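You operate a simulated robot arm through the tools that you are given. There is no shell and no other tool.

Carry out the task below with a simulated robot arm. There is one attempt and no reset: what you move stays moved.

Task
Loosen the stiff filler in the black bowl with water from the yellow cup.
Fine: tip all of it in, put the cup back, stir till smooth and stand the yellow stick in the blue jar; the other cup stays as it is.

It is judged by the outcome, as a careful person would: the job done as asked, and still so three seconds after it is handed in. It fails if anything else is knocked over, pushed out of place, dropped, spilled or broken.

Robot
A 7-joint arm with a fingered hand, fixed in place. Base frame: the origin is on the floor under the middle of its stand, x ahead of it, y to its left, z up; the work surface is at about z = 800. Lengths are in mm, angles in degrees, forces in N, time in s.
With the tool pointing down near the work surface it reaches from about 280 to 700 mm from the base axis. Its first joint turns from -166.0 to 166.0 degrees. Payload 4 kg.
The TCP is the grasp point between the finger pads, 26 mm short of the fingertips. In the tool frame z runs along the fingers and y along their closing line. The gripper opens to 156 mm; its body begins 73 mm behind the TCP. The gripper is a hand of 4 fingers: y runs from the thumb to the fingers, the wrist lies at [0, 0, -239] in the tool frame.
Orientation is that of the tool frame in the base frame, as a unit quaternion [x, y, z, w]. With the fingers straight down and closing along the base's y, the tool's x points along the base's -x, its y along +y and its z along -z.

Tools
- The arm moves only by the tool drive_tool. Its argument "plan" is a list of rows, each a list of 6 numbers: the shift along the base's x, y, z in mm, then the turn, a rotation vector about the base's x, y, z in degrees. In form: [[x, y, z, rx, ry, rz], ...]. A call has 1 to 20 rows; each row is the pose to reach, as a shift and turn from the pose commanded when the call began. A row lasts 0.2 s, in which the tool goes at most 50 mm and 8.6 degrees; a call with a longer step from one row to the next is refused whole. A pose out of reach is approached as far as the arm can. The call stops where the force on the tool passes 40 N (or 10 N more than at its start, if that is more) or the arm is blocked; 0.2 s more then pass. In this call time passes only in rows, and 0.2 s behind the last. It gives the time, the measured TCP pose, the force on the tool (base axes), the opening and the grip force at its end, in the units of the frame above (readings bear some noise), with the torque about the TCP (base axes, N m) and any sound that the robot's microphone picked up.
- Cameras (640 x 400 px; columns grow to the right, rows downward): "scene" is fixed at [219.7, -496.9, 1586]; the picture's right is [0.85, -0.52, 0.00], its down [-0.44, -0.71, -0.55] and it looks along [0.29, 0.47, -0.84] (base axes); focal length 352 px, centre (320, 200). "wrist" rides on the gripper at [58, -58, -91] in the tool frame; the picture's right is [0.71, 0.71, 0.00], its down [-0.53, 0.53, -0.67] and it looks along [-0.47, 0.47, 0.74] (tool axes); focal length 265 px, centre (320, 200). There is no depth. A picture from a camera that has moved, and an enlarged one, comes with that camera's place and axes in the base frame and with its lens. The place of the scene camera against the robot may be out by one fixed shift of up to 12 mm in any direction.
- snapshot(camera): a new picture of that camera. It takes no simulated time.
- move_fingers(finger1, finger2, finger3, thumb_bend): sets how far each is bent, from 0 (flat) to 1 (curled in); at 0.3 the hand is open as for a grip, at 0.7 the pads meet at the TCP. One left out holds its place. A second passes; each finger stops where it meets its share of the squeeze, and holds until it gets a number again. It is the only way to open and close the hand. It gives what a move gives, with no picture; readings hold the bend of each and the force on the fingers (four entries, about 0 where the hand has none), thumb and palm.
- enlarge(camera, box): a new picture of the part [left, top, right, bottom] of that camera's present view, enlarged. It takes no simulated time.
- hand_in(): hands the job in; it is judged then, once.

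Places have to be worked out from the pictures, the camera data and where the tool is seen. Open the gripper and draw the arm clear of the work before you hand the job in, unless the task says otherwise.

The tools are called after "Emit:" as name(argument=value, ...) on one line, values as JSON. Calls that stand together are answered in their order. drive_tool: Moves the arm, as the interface text tells. Its arguments: {"type":"object","properties":{"plan":{"type":"array"}},"required":["plan"]} The other tools are called the same way: move_fingers (finger1, finger2, finger3, thumb_bend) moves the fingers one by one; snapshot (camera) takes a picture; enlarge (camera, box) takes an enlarged picture of a part of a camera's view; hand_in () hands the job in.

At the start:

```text
clock: 0.0
eef_pos: [398.7, 15.3, 1135.9]
tcp_rot: [0.0, 1.0, -0.001, 0.0]
contact_force: [0.7, -0.2, 0.2]
torque: [0.0, 0.0, -0.04]
grip_width: 155.9
gripper_force: 0.0
shape: jaw
bend: [0.3, 0.3, 0.3, 0.3]
finger forces: [0.0, 0.0, 0.0, 0.0, 0.0, 0.0]
```

scene: 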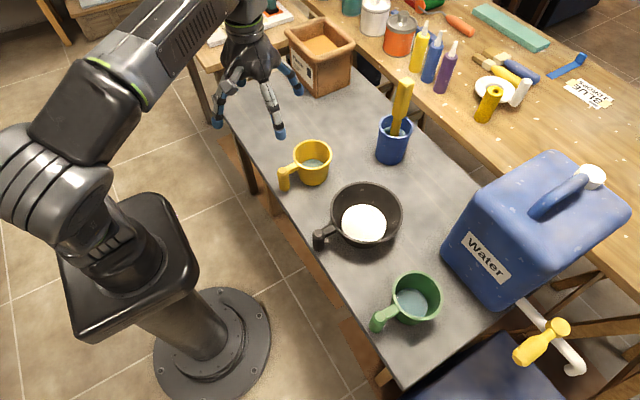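
wrist: 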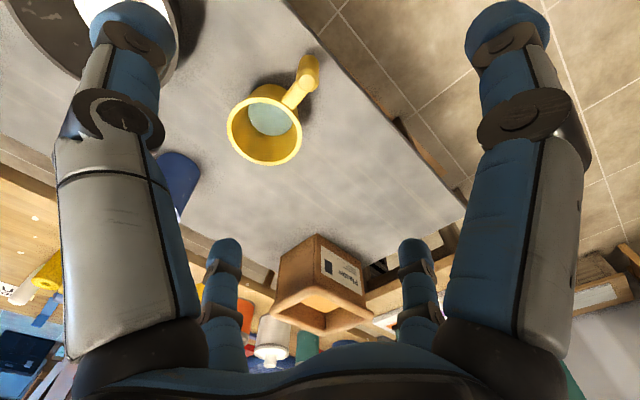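

I'll start by looking closer at the yellow cup, the bowl, the jar with the stick and the green cup to work out their places.

Emit:
enlarge(camera="scene", box=[260, 120, 420, 220])

Emit:
enlarge(camera="scene", box=[340, 60, 460, 180])

Emit:
enlarge(camera="scene", box=[290, 170, 450, 340])

Emit:
enlarge(camera="wrist", box=[200, 40, 360, 180])

```text
4.00 times, centred on (340, 170) of scene
camera zoom: at [219.7, -496.9, 1586.0], right [0.85, -0.52, 0.0], down [-0.44, -0.71, -0.55], along [0.29, 0.47, -0.84], focal length 1409 px, centre (240, 320)
```

zoom: 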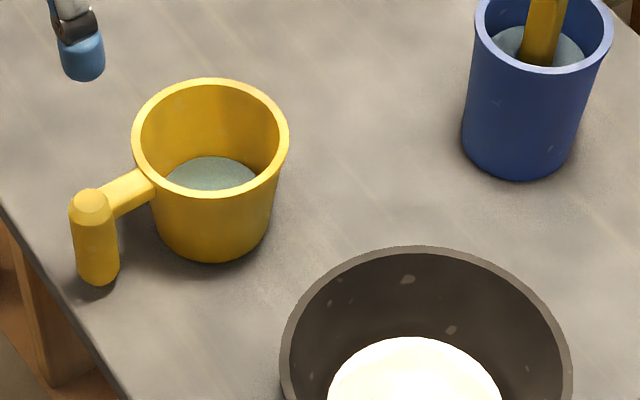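

```text
3.33 times, centred on (400, 120) of scene
camera zoom: at [219.7, -496.9, 1586.0], right [0.85, -0.52, 0.0], down [-0.44, -0.71, -0.55], along [0.29, 0.47, -0.84], focal length 1174 px, centre (53, 467)
```

zoom: 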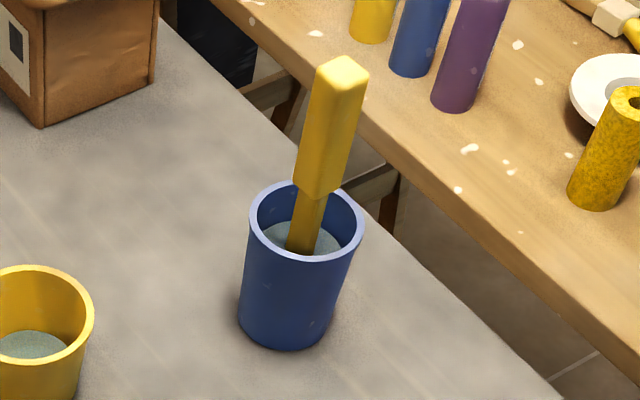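

```text
2.35 times, centred on (370, 255) of scene
camera zoom: at [219.7, -496.9, 1586.0], right [0.85, -0.52, 0.0], down [-0.44, -0.71, -0.55], along [0.29, 0.47, -0.84], focal length 829 px, centre (202, 71)
```

zoom: 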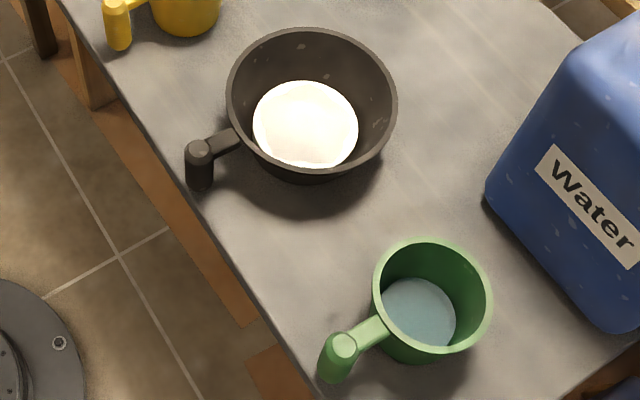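

```text
2.86 times, centred on (280, 110) of wrist
camera zoom: at [339.2, -43.7, 1226.8], right [-0.71, 0.71, 0.0], down [0.53, 0.53, 0.67], along [0.47, 0.47, -0.74], focal length 758 px, centre (434, 457)
```

zoom: 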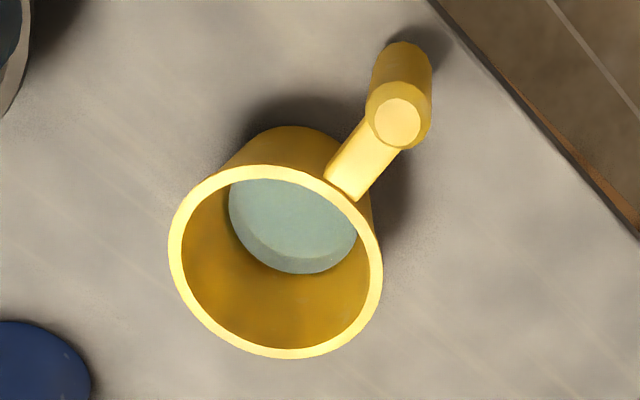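

The cup's handle post looks to be near (430, 24), with its top at about z=880, and the cup rim is centred near (521, 27). The hand seems to have four fingers in a cross, so I'll move fingers 1 and 3 in free air to see how each one moves.

Emit:
move_fingers(finger1=0.0, finger3=1.0)

Emit:
snapshot(camera="wrist")

Emit:
enlarge(camera="scene", box=[180, 0, 340, 160])

```text
clock: 1.0
eef_pos: [396.4, 14.6, 1136.1]
tcp_rot: [0.0, 1.0, 0.0, 0.0]
contact_force: [-0.3, 0.1, 0.0]
torque: [0.01, 0.04, 0.0]
grip_width: 129.6
gripper_force: 0.1
shape: fingers
bend: [0.01, 0.3, 1.0, 0.3]
finger forces: [0.0, 0.0, 0.0, 0.1, 0.1, 0.2]
```

```text
taken
camera wrist: at [339.2, -43.7, 1226.8], right [-0.71, 0.71, 0.0], down [0.53, 0.53, 0.67], along [0.47, 0.47, -0.74], focal length 265 px, centre (320, 200)
```

wrist: 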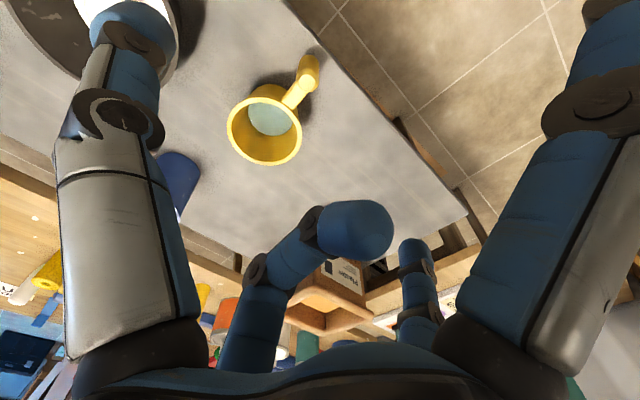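

```text
2.50 times, centred on (260, 80) of scene
camera zoom: at [219.7, -496.9, 1586.0], right [0.85, -0.52, 0.0], down [-0.44, -0.71, -0.55], along [0.29, 0.47, -0.84], focal length 881 px, centre (470, 500)
```

zoom: 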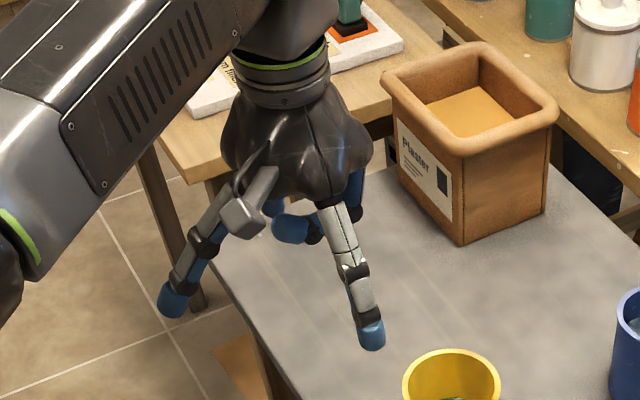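

Finger 1 sits on tool +x, finger 3 on tool -x, and finger 2 opposes the thumb, so it is a four-way cross. I'll reset the fingers, then pitch the hand forward in free air to check that a tool tilted about 30° below horizontal can be reached.

Emit:
move_fingers(finger1=0.3, finger2=0.3, finger3=0.3, thumb_bend=0.3)

Emit:
drive_tool(plan=[[5, 0, 0, 0, -7.5, 0], [10, 0, 0, 0, -15, 0], [15, 0, 0, 0, -22.5, 0], [20, 0, 0, 0, -30, 0], [25, 0, 0, 0, -37.5, 0], [30, 0, 0, 0, -45, 0], [35, 0, 0, 0, -52.5, 0], [40, 0, 0, 0, -60, 0]])

Emit:
snapshot(camera="scene")

Emit:
snapshot(camera="wrist")

```text
clock: 2.0
eef_pos: [396.1, 14.5, 1135.7]
tcp_rot: [0.0, 1.0, -0.001, 0.0]
contact_force: [-0.6, -0.4, -0.6]
torque: [0.0, -0.02, 0.0]
grip_width: 106.9
gripper_force: 0.1
shape: fingers
bend: [0.3, 0.3, 0.3, 0.3]
finger forces: [0.0, 0.1, 0.1, 0.0, 0.1, 0.0]
```

```text
clock: 3.8
eef_pos: [437.8, 15.0, 1135.5]
tcp_rot: [0.0, 0.866, 0.0, 0.501]
contact_force: [-0.2, -0.2, 0.5]
torque: [0.02, 0.01, -0.03]
grip_width: 106.6
gripper_force: 0.1
shape: fingers
bend: [0.3, 0.3, 0.3, 0.3]
finger forces: [0.0, 0.0, 0.1, 0.0, 0.0, 0.0]
```

```text
taken
```

scene: 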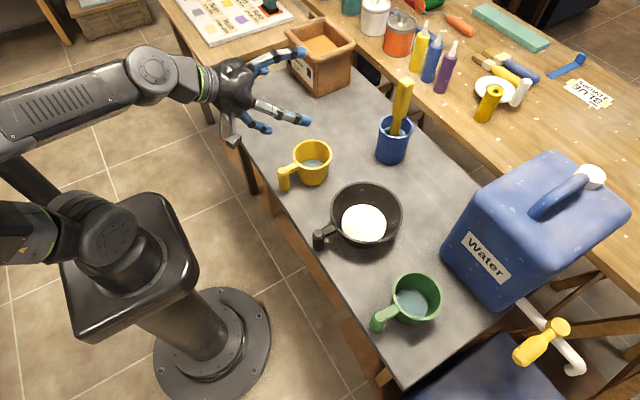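

```text
taken
camera wrist: at [329.2, -43.8, 1130.7], right [-0.35, 0.71, -0.61], down [-0.32, 0.53, 0.79], along [0.88, 0.47, 0.04], focal length 265 px, centre (320, 200)
```

wrist: 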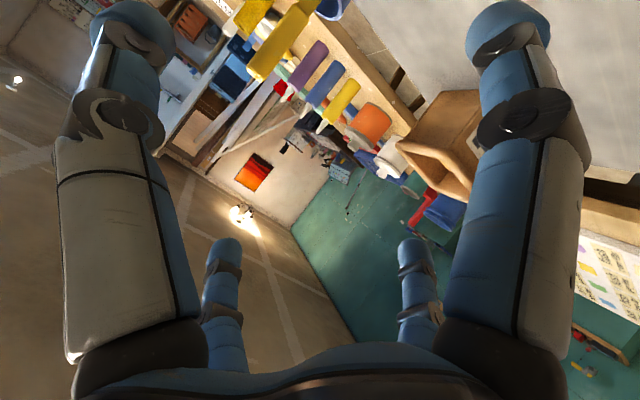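

The pitch worked. Now I'll roll the hand 135° about its own axis so the wrist camera ends up on top. That puts two fingers on each side of the post, and it also tests the roll range.

Emit:
drive_tool(plan=[[0, 0, 0, -7.31, 0, 4.22], [0, 0, 0, -14.61, 0, 8.44], [0, 0, 0, -21.92, 0, 12.66], [0, 0, 0, -29.23, 0, 16.88], [0, 0, 0, -36.53, 0, 21.09], [0, 0, 0, -43.84, 0, 25.31], [0, 0, 0, -51.15, 0, 29.53], [0, 0, 0, -58.46, 0, 33.75], [0, 0, 0, -65.76, 0, 37.97], [0, 0, 0, -73.07, 0, 42.19], [0, 0, 0, -80.38, 0, 46.41], [0, 0, 0, -87.68, 0, 50.63], [0, 0, 0, -94.99, 0, 54.84], [0, 0, 0, -102.3, 0, 59.06], [0, 0, 0, -109.6, 0, 63.28], [0, 0, 0, -116.91, 0, 67.5]])

Emit:
snapshot(camera="scene")

Emit:
snapshot(camera="wrist")

```text
clock: 7.2
eef_pos: [437.8, 15.1, 1135.7]
tcp_rot: [0.801, -0.331, 0.461, -0.191]
contact_force: [0.5, 0.1, -0.2]
torque: [-0.02, -0.04, -0.02]
grip_width: 106.6
gripper_force: 0.0
shape: fingers
bend: [0.3, 0.3, 0.3, 0.3]
finger forces: [0.0, 0.0, 0.0, 0.0, 0.1, 0.0]
```

```text
taken
```

scene: 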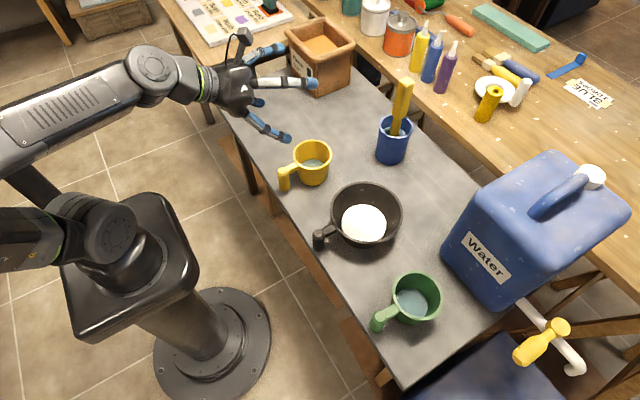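

```text
taken
camera wrist: at [399.2, 14.2, 1251.9], right [0.0, -1.0, 0.0], down [-0.95, 0.0, -0.31], along [0.31, 0.0, -0.95], focal length 265 px, centre (320, 200)
```

wrist: 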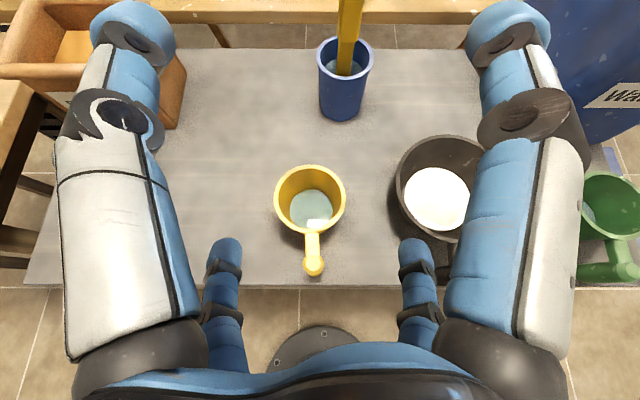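

This gives an almost overhead view of the work area. I'll enlarge the parts of it to place the items accurately.

Emit:
enlarge(camera="wrist", box=[250, 140, 390, 300])

Emit:
enlarge(camera="wrist", box=[300, 0, 400, 130])

Emit:
enlarge(camera="wrist", box=[380, 120, 500, 290])

Emit:
enlarge(camera="scene", box=[190, 20, 350, 200])

```text
2.50 times, centred on (320, 220) of wrist
camera zoom: at [399.2, 14.2, 1251.9], right [0.0, -1.0, 0.0], down [-0.95, 0.0, -0.31], along [0.31, 0.0, -0.95], focal length 664 px, centre (320, 150)
```

zoom: 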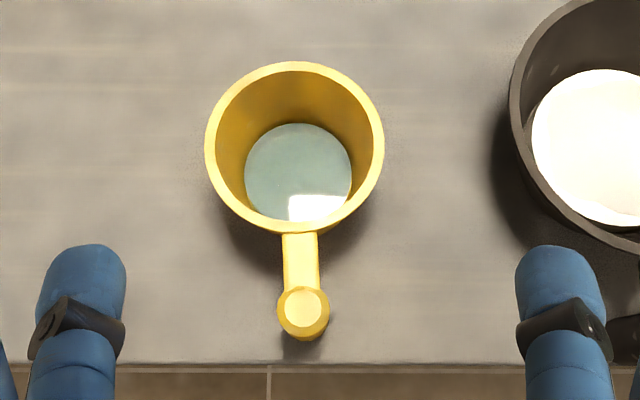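

```text
3.08 times, centred on (350, 65) of wrist
camera zoom: at [399.2, 14.2, 1251.9], right [0.0, -1.0, 0.0], down [-0.95, 0.0, -0.31], along [0.31, 0.0, -0.95], focal length 817 px, centre (228, 615)
```

zoom: 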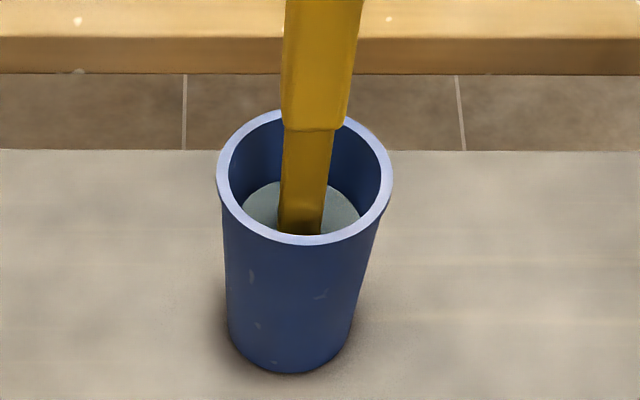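

```text
2.35 times, centred on (440, 205) of wrist
camera zoom: at [399.2, 14.2, 1251.9], right [0.0, -1.0, 0.0], down [-0.95, 0.0, -0.31], along [0.31, 0.0, -0.95], focal length 624 px, centre (38, 188)
```

zoom: 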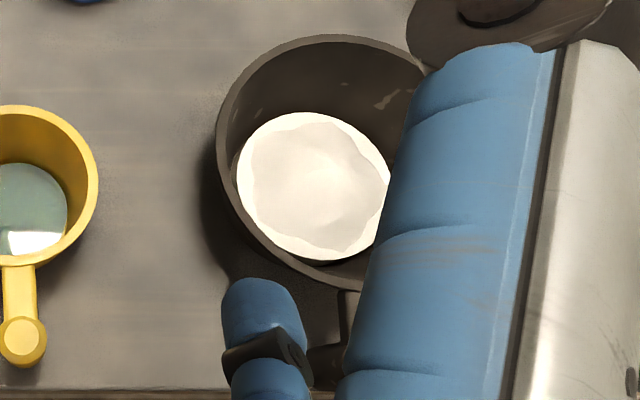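

```text
2.22 times, centred on (270, 110) of scene
camera zoom: at [219.7, -496.9, 1586.0], right [0.85, -0.52, 0.0], down [-0.44, -0.71, -0.55], along [0.29, 0.47, -0.84], focal length 783 px, centre (431, 400)
```

zoom: 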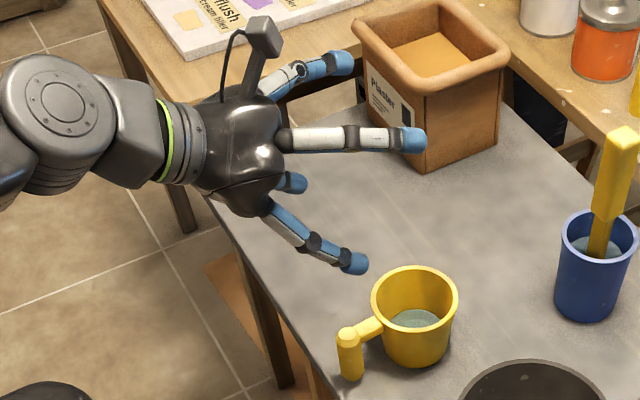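

The estimates from both cameras agree:

| Item | Position (mm) |
|---|---|
| Post | (430, 24), about 28 mm thick, top at about z=880 |
| Cup rim centre | (522, 28) |
| Table edge | x≈398 |
| Jar | (748, -26), rim at about z=915 |
| Stick | nearly vertical, top at about z=1050 |

Next I'll partly close the fingers in the air to measure their gap and how low they reach.

Emit:
move_fingers(finger1=0.5, finger2=0.5, finger3=0.5, thumb_bend=0.5)

Emit:
snapshot(camera="wrist")

Emit:
enlarge(camera="scene", box=[190, 20, 350, 120])

```text
clock: 8.2
eef_pos: [436.9, 15.7, 1136.2]
tcp_rot: [0.8, -0.332, 0.461, -0.191]
contact_force: [-0.7, -0.4, -1.1]
torque: [-0.01, 0.04, 0.02]
grip_width: 51.4
gripper_force: 0.0
shape: fingers
bend: [0.5, 0.5, 0.5, 0.5]
finger forces: [0.1, 0.1, 0.0, 0.0, 0.0, 0.0]
```

```text
taken
camera wrist: at [399.1, 14.0, 1252.0], right [0.0, -1.0, 0.0], down [-0.95, 0.0, -0.31], along [0.31, 0.0, -0.95], focal length 265 px, centre (320, 200)
```

wrist: 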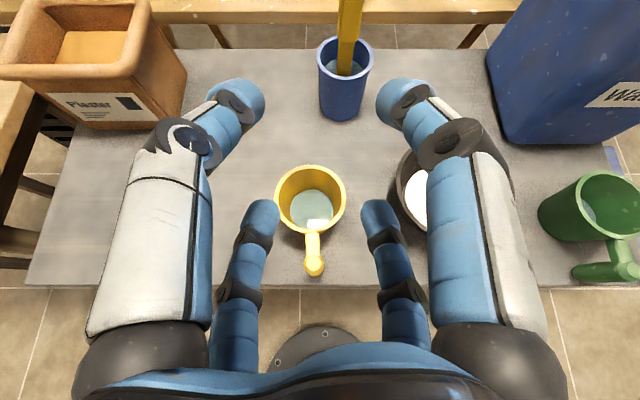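

```text
4.00 times, centred on (270, 70) of scene
camera zoom: at [219.7, -496.9, 1586.0], right [0.85, -0.52, 0.0], down [-0.44, -0.71, -0.55], along [0.29, 0.47, -0.84], focal length 1409 px, centre (520, 720)
```

zoom: 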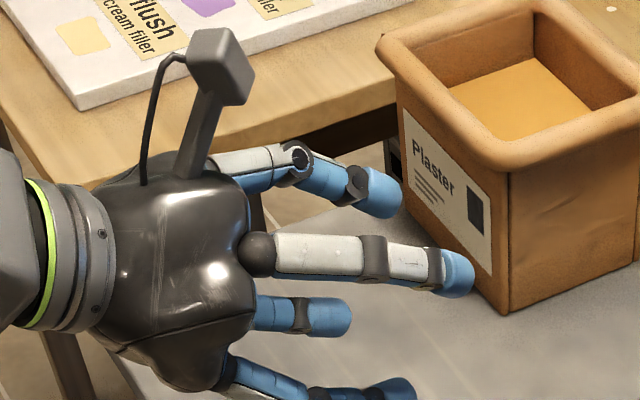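

At bend 0.5 the fingers run parallel, about 53 mm off the axis and 24 mm thick. A four-finger diagonal grip would touch the table, so I'll pinch the post sideways with the thumb and finger 2, using a curled lower finger 3 as a backstop. I'll roll another 45° to get that arrangement.

Emit:
drive_tool(plan=[[0, 0, 0, -6.5, 0, 3.75], [0, 0, 0, -13, 0, 7.5], [0, 0, 0, -19.5, 0, 11.25], [0, 0, 0, -26, 0, 15], [0, 0, 0, -32.5, 0, 18.75], [0, 0, 0, -38.97, 0, 22.5]])

Emit:
snapshot(camera="wrist")

```text
clock: 9.6
eef_pos: [438.2, 15.9, 1135.6]
tcp_rot: [0.866, 0.001, 0.5, -0.001]
contact_force: [0.2, 0.1, 0.4]
torque: [-0.03, -0.01, 0.01]
grip_width: 51.4
gripper_force: 0.1
shape: fingers
bend: [0.5, 0.5, 0.5, 0.5]
finger forces: [0.0, 0.1, 0.0, 0.0, 0.1, 0.0]
```

```text
taken
camera wrist: at [387.1, 72.4, 1230.8], right [0.36, -0.71, 0.61], down [-0.84, -0.53, -0.12], along [0.41, -0.47, -0.78], focal length 265 px, centre (320, 200)
```

wrist: 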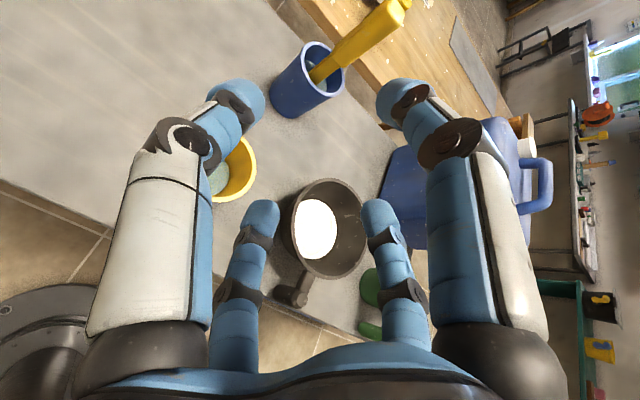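

The full roll is reachable, and this view shows the whole bowl and stick. I'll enlarge both for placement.

Emit:
enlarge(camera="wrist", box=[250, 160, 390, 320])

Emit:
enlarge(camera="wrist", box=[260, 0, 420, 130])

```text
2.50 times, centred on (320, 240) of wrist
camera zoom: at [387.1, 72.4, 1230.8], right [0.36, -0.71, 0.61], down [-0.84, -0.53, -0.12], along [0.41, -0.47, -0.78], focal length 664 px, centre (320, 100)
```

zoom: 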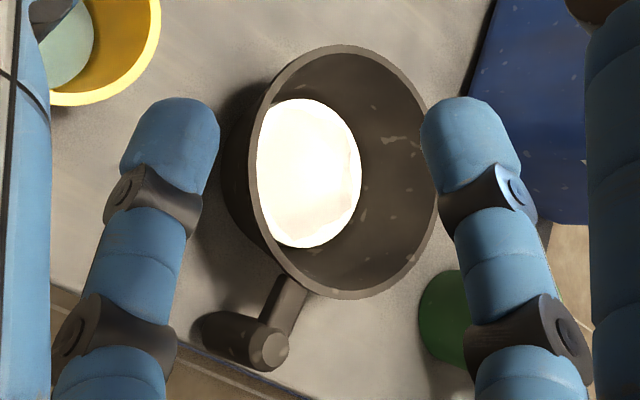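

```text
3.08 times, centred on (340, 65) of wrist
camera zoom: at [387.1, 72.4, 1230.8], right [0.36, -0.71, 0.61], down [-0.84, -0.53, -0.12], along [0.41, -0.47, -0.78], focal length 817 px, centre (258, 615)
```

zoom: 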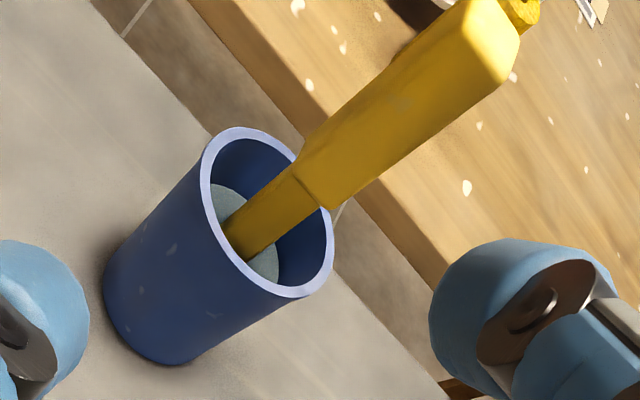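

From both views the bowl centre is about (541, -186) with its rim near z=870. The stick is vertical near (749, -26), its top at about z=1057 and its handle starting near z=950. I'll preset the fingers and move to above and behind the post, flattening the tilt to 15°.

Emit:
move_fingers(finger1=0.2, finger2=0.48, finger3=1.0, thumb_bend=0.48)

Emit:
drive_tool(plan=[[-6, 2, -30, 0, -2.5, 0], [-12, 3, -60, 0, -5, 0], [-18, 5, -90, 0, -7.5, 0], [-24, 6, -120, 0, -10, 0], [-29, 7, -150, 0, -12.5, 0], [-33, 8, -176, 0, -15, 0]])

Emit:
snapshot(camera="scene")

Emit:
snapshot(camera="wrist")

```text
clock: 10.6
eef_pos: [437.7, 14.8, 1134.7]
tcp_rot: [0.866, 0.0, 0.5, 0.0]
contact_force: [-0.2, -0.1, 0.4]
torque: [0.02, 0.04, 0.01]
grip_width: 95.9
gripper_force: 0.0
shape: fingers
bend: [0.2, 0.48, 1.0, 0.48]
finger forces: [0.0, 0.0, 0.0, 0.0, 0.0, 0.0]
```

```text
clock: 12.0
eef_pos: [516.5, 46.2, 984.5]
tcp_rot: [0.793, 0.0, 0.609, 0.0]
contact_force: [-0.8, -0.6, 0.3]
torque: [0.03, 0.02, 0.05]
grip_width: 96.1
gripper_force: 0.0
shape: fingers
bend: [0.2, 0.48, 1.0, 0.48]
finger forces: [0.0, 0.0, 0.1, 0.0, 0.1, 0.0]
out of reach, approached as far as the arm can: row 2, 3, 4, 5, 6
```

```text
taken
```

scene: 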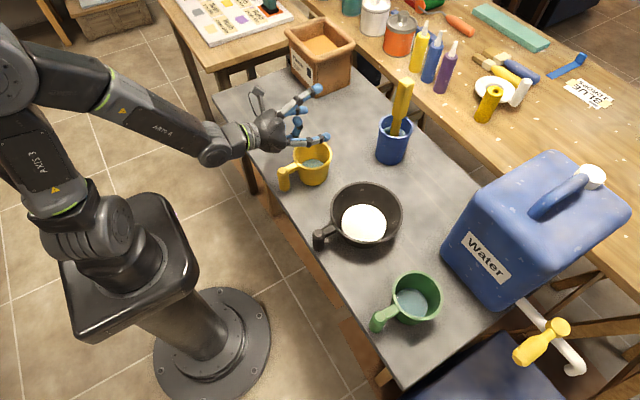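

```text
taken
camera wrist: at [442.8, 103.6, 1063.2], right [0.18, -0.71, 0.68], down [-0.78, -0.53, -0.34], along [0.6, -0.47, -0.65], focal length 265 px, centre (320, 200)
```

wrist: 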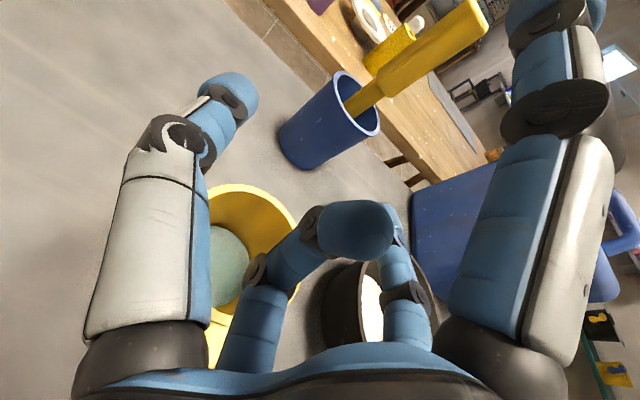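

Row 2 onward was out of reach because the wrist can't come that close to the base. A steeper approach, about 52° down and slightly yawed, keeps it far enough out. I'll pitch the hand down and lift a little, then check where it ends up.

Emit:
drive_tool(plan=[[10, 0, 10, 0, 8, 0], [20, 0, 20, 0, 16, 0], [30, 0, 30, 0, 24, 0], [40, 0, 40, 0, 32, 0], [40, 0, 40, 0, 37, 0]])

Emit:
snapshot(camera="scene")

```text
clock: 13.2
eef_pos: [563.2, 21.5, 1031.6]
tcp_rot: [0.919, 0.066, 0.377, 0.092]
contact_force: [-1.3, -0.4, -1.5]
torque: [0.16, -0.15, 0.16]
grip_width: 96.5
gripper_force: 0.1
shape: fingers
bend: [0.2, 0.48, 1.0, 0.48]
finger forces: [0.0, 0.0, 0.0, 0.0, 0.0, 0.0]
out of reach, approached as far as the arm can: row 3, 4, 5
```

```text
taken
```

scene: 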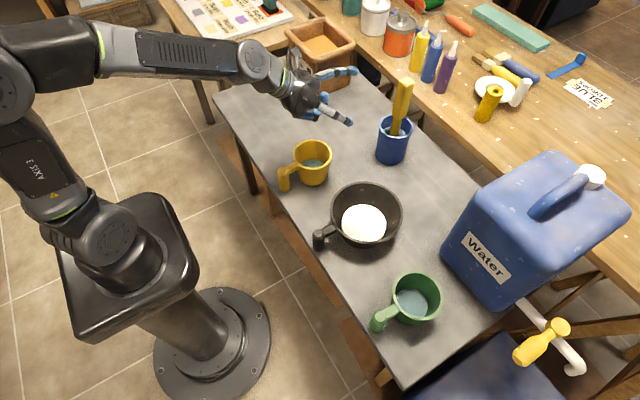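

The commanded base now appears to be the clipped pose at about (563, 21, 1032). It looks like the arm passed near a wrist singularity, with the hand in line with the forearm. I'll flatten the upper and lower fingers and move to a steeper pose of 52° down and 20° yaw, high above the post.

Emit:
move_fingers(finger1=0.0, finger2=0.48, finger3=0.0, thumb_bend=0.48)

Emit:
drive_tool(plan=[[-10, 1, 0, 2.0, 0.6, -3.5], [-25, 2, 0, 4.1, 1.3, -7.1], [-45, 4, 0, 6.8, 2.2, -11.8], [-65, 5, 0, 9.5, 3.0, -16.5], [-90, 7, 0, 12.2, 3.9, -21.2], [-118, 8.5, 0, 13.5, 4.3, -23.6]])

Emit:
snapshot(camera="scene")

Emit:
snapshot(camera="wrist")

```text
clock: 14.2
eef_pos: [554.2, 42.3, 1022.1]
tcp_rot: [0.932, -0.005, 0.361, 0.018]
contact_force: [-0.2, 0.3, 0.3]
torque: [0.02, 0.02, 0.04]
grip_width: 113.5
gripper_force: 0.0
shape: fingers
bend: [0.01, 0.48, 0.01, 0.48]
finger forces: [0.1, 0.0, 0.0, 0.0, 0.0, 0.0]
```

```text
clock: 15.6
eef_pos: [436.3, 49.7, 1021.7]
tcp_rot: [0.92, -0.238, 0.312, -0.016]
contact_force: [0.0, -0.4, 0.1]
torque: [0.0, 0.0, 0.01]
grip_width: 113.3
gripper_force: 0.2
shape: fingers
bend: [0.01, 0.48, 0.01, 0.48]
finger forces: [0.0, 0.0, 0.0, 0.1, 0.0, 0.0]
```

```text
taken
```

scene: 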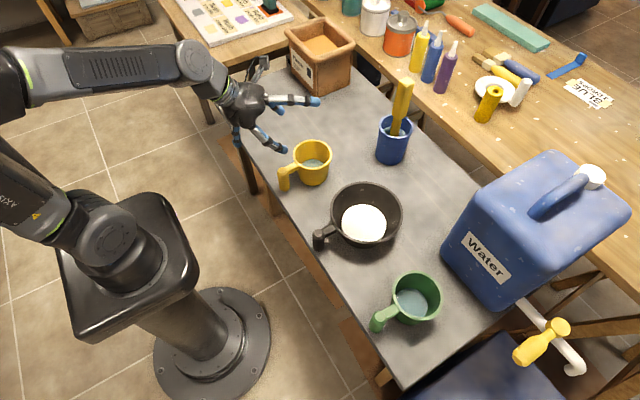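

```text
taken
camera wrist: at [448.4, 84.2, 1138.6], right [0.19, -0.94, 0.27], down [-0.98, -0.15, 0.15], along [-0.1, -0.3, -0.95], focal length 265 px, centre (320, 200)
```

wrist: 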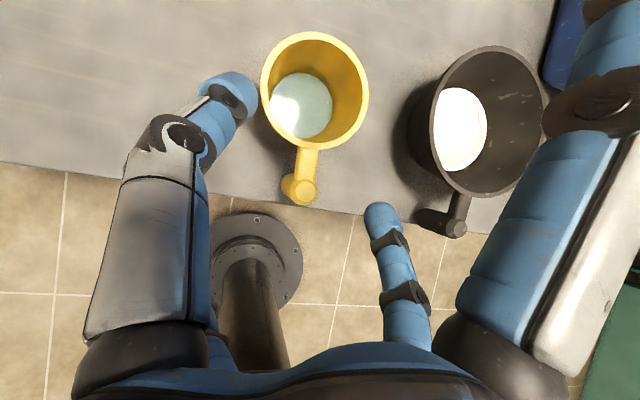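

The arm settled well at (436, 50, 1022), and the post top again reads about (430, 22). I'll level the roll and set yaw -12° and pitch 54° down, stopping with the TCP about 85 mm above the grip height.

Emit:
drive_tool(plan=[[-4, -8, -15, -3.3, 0.8, 4.5], [-8, -16, -35, -6.7, 1.7, 9.1], [-13.3, -24.7, -61.7, -10, 2.5, 13.65]])

Emit:
snapshot(camera="wrist")

Emit:
enlarge(camera="scene", box=[190, 50, 350, 210])

```text
clock: 16.4
eef_pos: [423.4, 26.5, 960.8]
tcp_rot: [0.946, -0.097, 0.308, 0.031]
contact_force: [0.4, -0.5, 0.7]
torque: [-0.02, 0.0, -0.01]
grip_width: 113.7
gripper_force: 0.0
shape: fingers
bend: [0.01, 0.48, 0.01, 0.48]
finger forces: [0.0, 0.0, 0.0, 0.1, 0.1, 0.0]
```

```text
taken
camera wrist: at [429.1, 83.0, 1067.9], right [0.42, -0.81, 0.42], down [-0.91, -0.35, 0.23], along [-0.04, -0.47, -0.88], focal length 265 px, centre (320, 200)
```

wrist: 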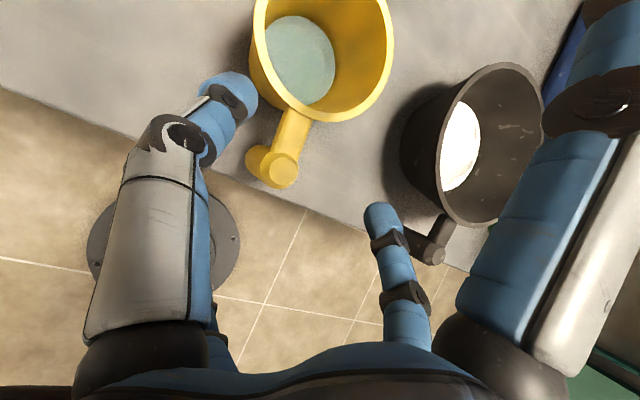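

```text
2.50 times, centred on (270, 130) of scene
camera zoom: at [219.7, -496.9, 1586.0], right [0.85, -0.52, 0.0], down [-0.44, -0.71, -0.55], along [0.29, 0.47, -0.84], focal length 881 px, centre (445, 375)
```

zoom: 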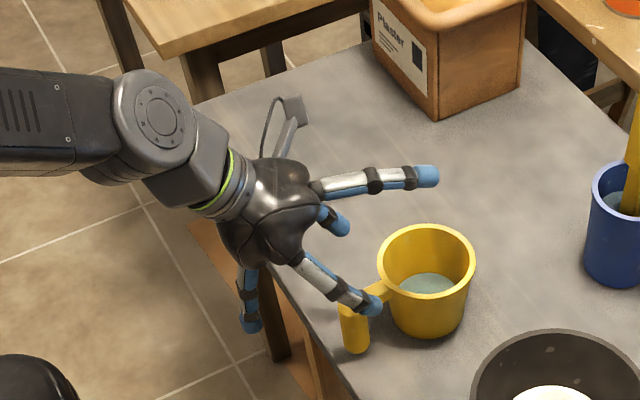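

The pose is exact, and the post sits between the thumb and finger 2. I'll descend part of the way and check the clearances.

Emit:
drive_tool(plan=[[0, -1, -15, 0, 0, 0], [0, -1.5, -35, 0, 0, 0], [0, -1.5, -55, 0, 0, 0]])

Emit:
snapshot(camera="wrist")

Emit:
enlarge(camera="scene", box=[220, 80, 350, 210])

```text
clock: 17.2
eef_pos: [423.5, 21.0, 905.8]
tcp_rot: [0.946, -0.099, 0.307, 0.032]
contact_force: [0.5, -0.2, -0.4]
torque: [0.0, -0.01, 0.06]
grip_width: 113.4
gripper_force: 0.0
shape: fingers
bend: [0.01, 0.48, 0.01, 0.48]
finger forces: [0.0, 0.0, 0.0, 0.0, 0.0, 0.1]
```

```text
taken
camera wrist: at [429.1, 79.4, 1012.8], right [0.41, -0.81, 0.41], down [-0.91, -0.35, 0.23], along [-0.04, -0.47, -0.88], focal length 265 px, centre (320, 200)
```

wrist: 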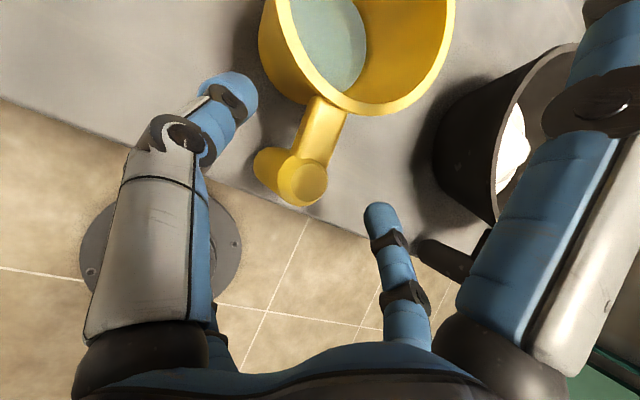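

```text
3.08 times, centred on (285, 145) of scene
camera zoom: at [219.7, -496.9, 1586.0], right [0.85, -0.52, 0.0], down [-0.44, -0.71, -0.55], along [0.29, 0.47, -0.84], focal length 1084 px, centre (428, 369)
```

zoom: 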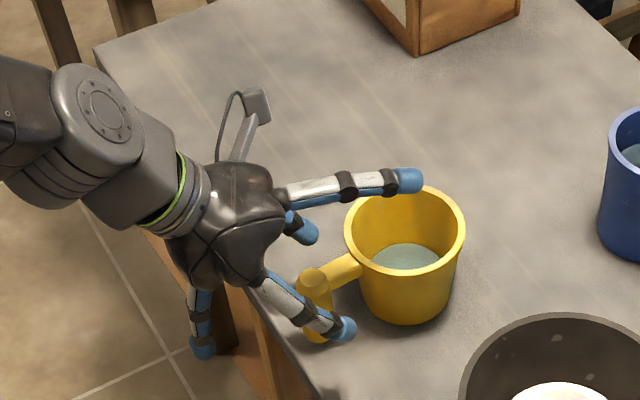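

The post is well centred between the two lateral fingers, and the upper finger clears the cup rim. I'll descend the last 33 mm to grip height.

Emit:
drive_tool(plan=[[0, 0, -12, 0, 0, 0], [0, 0, -24, 0, 0, 0], [0, 0, -33, 0, 0, 0]])

Emit:
snapshot(camera="wrist")

Emit:
enlarge(camera="scene", box=[220, 80, 350, 210])

```text
clock: 18.0
eef_pos: [423.4, 22.5, 873.3]
tcp_rot: [0.946, -0.099, 0.308, 0.032]
contact_force: [-0.6, -0.5, -0.1]
torque: [-0.02, -0.01, 0.01]
grip_width: 113.5
gripper_force: 0.1
shape: fingers
bend: [0.01, 0.48, 0.01, 0.48]
finger forces: [0.1, 0.1, 0.1, 0.1, 0.1, 0.0]
```

```text
taken
camera wrist: at [428.9, 80.9, 980.2], right [0.41, -0.81, 0.41], down [-0.91, -0.35, 0.23], along [-0.04, -0.47, -0.88], focal length 265 px, centre (320, 200)
```

wrist: 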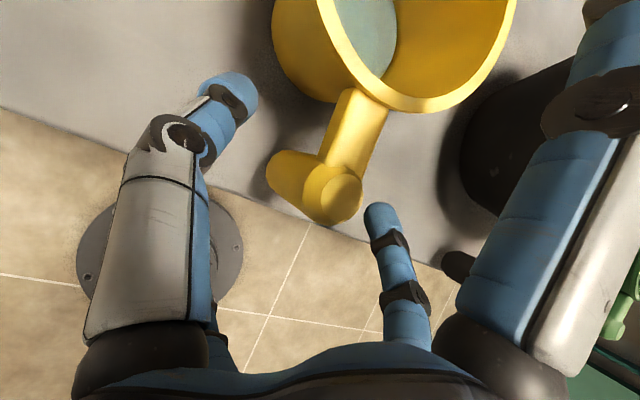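

```text
3.08 times, centred on (285, 145) of scene
camera zoom: at [219.7, -496.9, 1586.0], right [0.85, -0.52, 0.0], down [-0.44, -0.71, -0.55], along [0.29, 0.47, -0.84], focal length 1084 px, centre (428, 369)
```

zoom: 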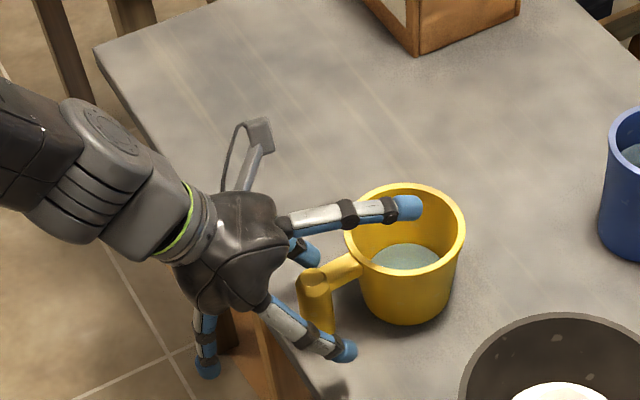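

The post is now about 11 mm in front of the TCP on the finger midline. I'll close the thumb and finger 2 on it.

Emit:
move_fingers(finger2=0.75, thumb_bend=0.75)

Emit:
snapshot(camera="wrist")

Emit:
enlarge(camera="scene", box=[220, 80, 350, 210])

```text
clock: 19.0
eef_pos: [423.6, 24.0, 873.2]
tcp_rot: [0.946, -0.099, 0.307, 0.032]
contact_force: [0.6, -0.2, -0.5]
torque: [-0.06, 0.0, -0.01]
grip_width: 102.8
gripper_force: 10.2
shape: fingers
bend: [0.01, 0.64, 0.01, 0.67]
finger forces: [0.0, 10.4, 0.1, 0.0, 10.1, 0.1]
```

```text
taken
camera wrist: at [428.8, 81.0, 980.4], right [0.41, -0.81, 0.42], down [-0.91, -0.35, 0.23], along [-0.04, -0.47, -0.88], focal length 265 px, centre (320, 200)
```

wrist: 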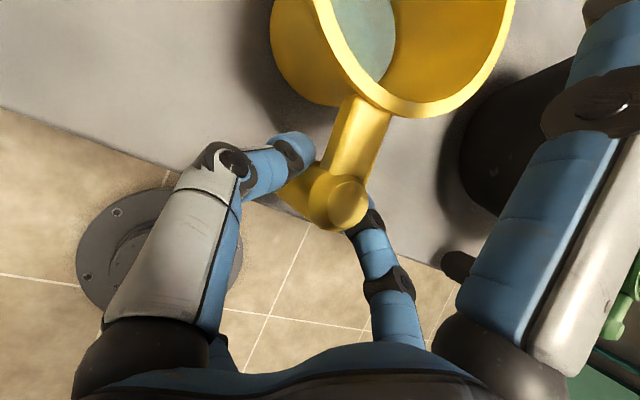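

```text
3.08 times, centred on (285, 145) of scene
camera zoom: at [219.7, -496.9, 1586.0], right [0.85, -0.52, 0.0], down [-0.44, -0.71, -0.55], along [0.29, 0.47, -0.84], focal length 1084 px, centre (428, 369)
```

zoom: 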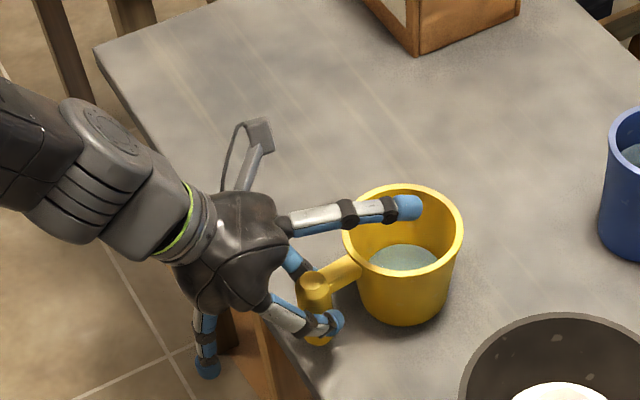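

The pinch holds with about 10 N on each side. Now I'll bring the lower finger up behind the post to brace it, going to 0.5 first to check that it clears the table edge.

Emit:
move_fingers(finger3=0.5)

Emit:
enlarge(camera="scene", box=[220, 80, 350, 210])

Emit:
snapshot(camera="wrist")

```text
clock: 20.0
eef_pos: [423.3, 21.9, 873.6]
tcp_rot: [0.946, -0.098, 0.307, 0.031]
contact_force: [0.5, -0.3, 0.0]
torque: [-0.08, 0.02, -0.06]
grip_width: 102.7
gripper_force: 10.3
shape: fingers
bend: [0.01, 0.64, 0.5, 0.67]
finger forces: [0.0, 10.2, 0.0, 0.0, 10.1, 0.1]
```

```text
3.08 times, centred on (285, 145) of scene
camera zoom: at [219.7, -496.9, 1586.0], right [0.85, -0.52, 0.0], down [-0.44, -0.71, -0.55], along [0.29, 0.47, -0.84], focal length 1084 px, centre (428, 369)
```

zoom: 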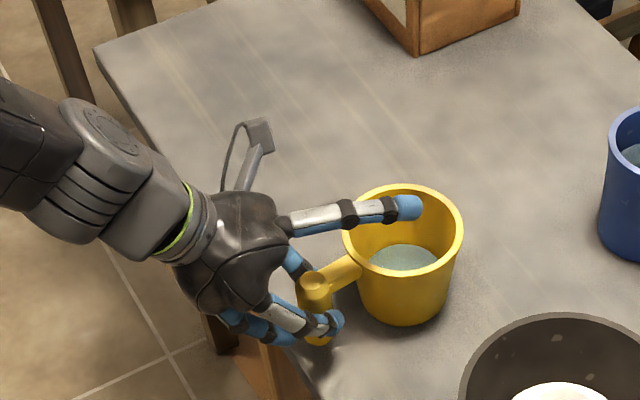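

```text
taken
camera wrist: at [428.8, 81.0, 980.3], right [0.41, -0.81, 0.42], down [-0.91, -0.35, 0.23], along [-0.04, -0.47, -0.88], focal length 265 px, centre (320, 200)
```

wrist: 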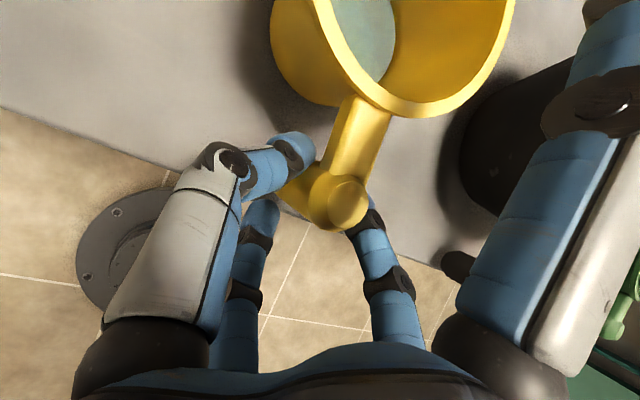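

The lower finger cleared the table edge with no contact. I'll continue closing it onto the back of the post.

Emit:
move_fingers(finger3=0.62)

Emit:
enlarge(camera="scene", box=[220, 80, 350, 210])

Emit:
snapshot(camera="wrist")

```text
clock: 21.0
eef_pos: [423.2, 24.0, 872.8]
tcp_rot: [0.946, -0.099, 0.307, 0.032]
contact_force: [-0.2, -0.3, -0.7]
torque: [0.04, 0.15, 0.01]
grip_width: 102.8
gripper_force: 13.4
shape: fingers
bend: [0.01, 0.64, 0.56, 0.68]
finger forces: [0.0, 10.7, 5.1, 0.1, 11.4, 0.0]
```

```text
3.08 times, centred on (285, 145) of scene
camera zoom: at [219.7, -496.9, 1586.0], right [0.85, -0.52, 0.0], down [-0.44, -0.71, -0.55], along [0.29, 0.47, -0.84], focal length 1084 px, centre (428, 369)
```

zoom: 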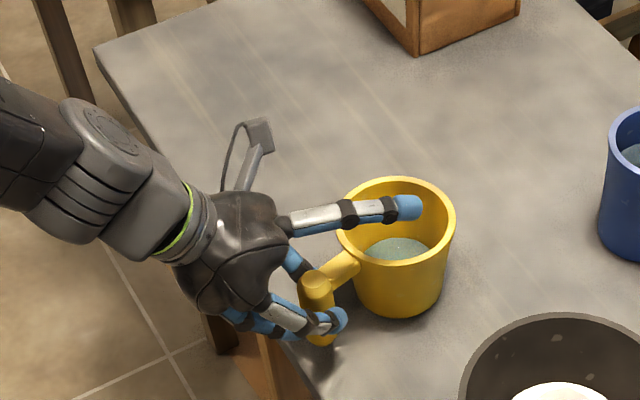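

```text
taken
camera wrist: at [428.8, 81.1, 980.3], right [0.41, -0.81, 0.42], down [-0.91, -0.35, 0.23], along [-0.04, -0.47, -0.88], focal length 265 px, centre (320, 200)
```

wrist: 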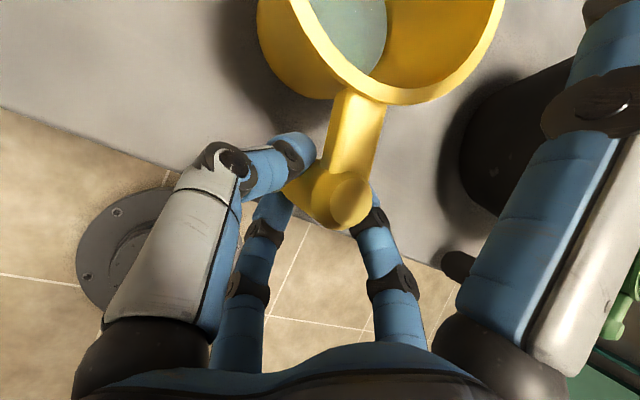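

All three fingers hold, at roughly 11, 5 and 11 N. The brace turned the cup about 5° around its post. I'll lift 12 mm and see whether the cup stays level.

Emit:
drive_tool(plan=[[0, 0, 4, 0, 0, 0], [0, 0, 8, 0, 0, 0], [0, 0, 12, 0, 0, 0]])

Emit:
enlarge(camera="scene", box=[220, 80, 350, 210])

Emit:
snapshot(camera="wrist")

```text
clock: 21.8
eef_pos: [423.6, 22.8, 884.8]
tcp_rot: [0.946, -0.098, 0.307, 0.032]
contact_force: [0.9, 0.1, -1.7]
torque: [0.02, 0.22, 0.02]
grip_width: 102.7
gripper_force: 14.0
shape: fingers
bend: [0.01, 0.64, 0.56, 0.68]
finger forces: [0.0, 10.2, 5.9, 0.0, 11.6, 0.0]
```

```text
3.08 times, centred on (285, 145) of scene
camera zoom: at [219.7, -496.9, 1586.0], right [0.85, -0.52, 0.0], down [-0.44, -0.71, -0.55], along [0.29, 0.47, -0.84], focal length 1084 px, centre (428, 369)
```

zoom: 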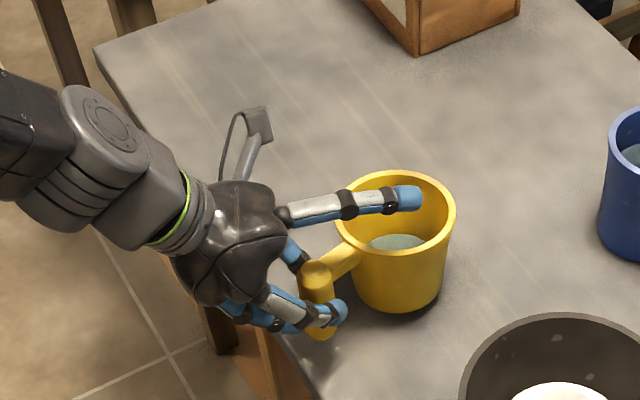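

```text
taken
camera wrist: at [428.9, 80.5, 991.8], right [0.41, -0.81, 0.42], down [-0.91, -0.35, 0.23], along [-0.04, -0.47, -0.88], focal length 265 px, centre (320, 200)
```

wrist: 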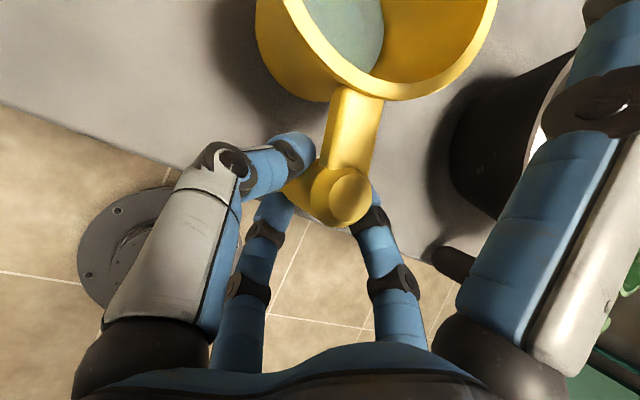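

The cup lifted level; the load is about 2 N and the grip is steady. I'll lift higher and check for slip.

Emit:
drive_tool(plan=[[0, 0, 10, 0, 0, 0], [0, 0, 25, 0, 0, 0], [0, 0, 40, 0, 0, 0], [0, 0, 60, 0, 0, 0], [0, 0, 80, 0, 0, 0]])

Emit:
snapshot(camera="scene")

Emit:
snapshot(camera="wrist")

```text
clock: 23.0
eef_pos: [422.1, 24.1, 965.1]
tcp_rot: [0.946, -0.098, 0.307, 0.032]
contact_force: [-0.3, -0.4, -0.8]
torque: [-0.05, 0.21, 0.01]
grip_width: 102.6
gripper_force: 14.0
shape: fingers
bend: [0.01, 0.64, 0.56, 0.68]
finger forces: [0.0, 10.3, 5.9, 0.0, 11.5, 0.0]
```

```text
taken
```

scene: 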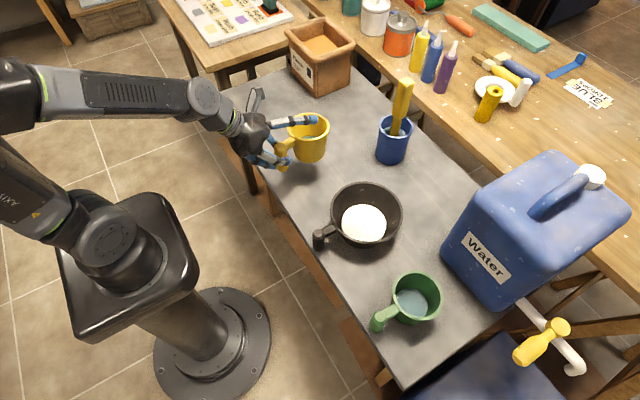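

```text
taken
camera wrist: at [429.1, 81.1, 1072.4], right [0.41, -0.81, 0.41], down [-0.91, -0.35, 0.23], along [-0.04, -0.47, -0.88], focal length 265 px, centre (320, 200)
```

wrist: 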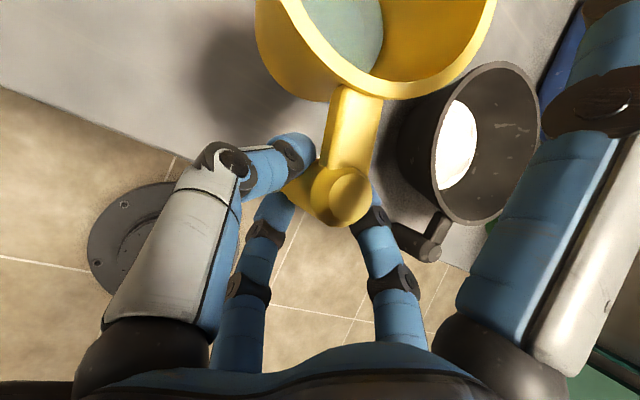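

The grip is solid, with no slip over 80 mm. I'll carry the cup upright toward the bowl, yawing 30° clockwise at the same time, and keep the cup bottom at about z=895, above the 870 rim.

Emit:
drive_tool(plan=[[2, -10, 2, 0, 0, -2], [6, -28, 5, 0, 0, -5.5], [11, -50, 5, 0, 0, -9.5], [17, -75, 5, 0, 0, -14], [23, -100, 5, 0, 0, -19], [28, -125, 5, 0, 0, -23.5], [32, -147, 5, 0, 0, -27.5], [35, -161, 5, 0, 0, -30]])

Emit:
snapshot(camera="scene")

Emit:
snapshot(camera="wrist")

```text
clock: 24.8
eef_pos: [460.4, -137.7, 968.6]
tcp_rot: [0.888, -0.341, 0.289, 0.111]
contact_force: [0.5, 0.8, -2.8]
torque: [0.1, 0.23, 0.01]
grip_width: 102.8
gripper_force: 13.8
shape: fingers
bend: [0.01, 0.64, 0.56, 0.68]
finger forces: [0.0, 10.3, 5.9, 0.1, 11.4, 0.0]
```

```text
taken
```

scene: 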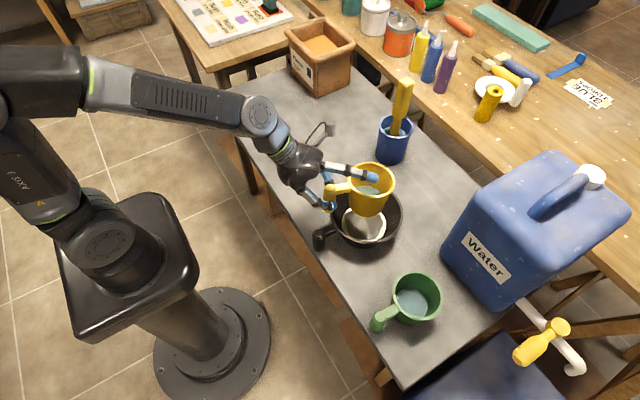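

```text
taken
camera wrist: at [493.6, -91.1, 1076.4], right [-0.05, -0.91, 0.42], down [-0.96, 0.15, 0.23], along [-0.27, -0.39, -0.88], focal length 265 px, centre (320, 200)
```

wrist: 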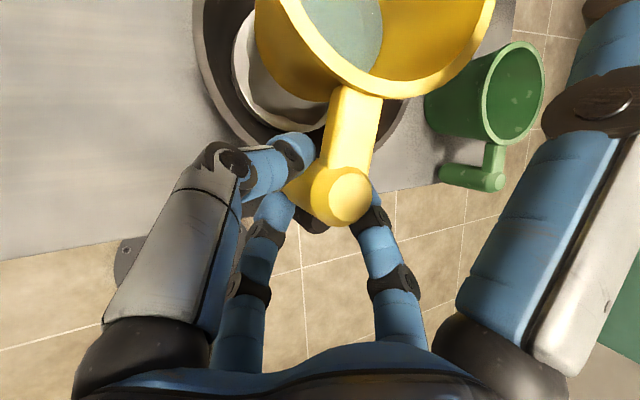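

The cup is over the bowl at about (547, -178). I'll start tipping it sideways, first 25°, which is below the spill angle, to check that the arm follows.

Emit:
drive_tool(plan=[[0, 0, 0, 5.2, -3, 0], [0, 0, 0, 10.4, -6, 0], [0, 0, 0, 15.6, -9, 0], [0, 0, 0, 21.65, -12.5, 0]])

Emit:
snapshot(camera="scene")

```text
clock: 25.8
eef_pos: [459.9, -137.4, 968.2]
tcp_rot: [0.857, -0.397, 0.314, -0.096]
contact_force: [-0.3, -1.4, -2.2]
torque: [0.06, 0.25, 0.02]
grip_width: 102.8
gripper_force: 14.4
shape: fingers
bend: [0.01, 0.64, 0.56, 0.67]
finger forces: [0.0, 10.6, 6.1, 0.0, 12.2, 0.1]
```

```text
taken
```

scene: 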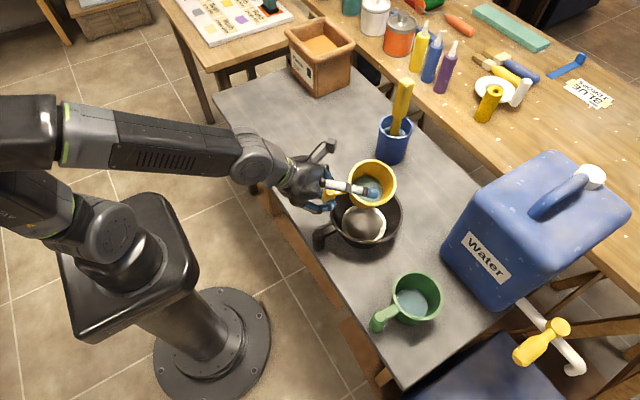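

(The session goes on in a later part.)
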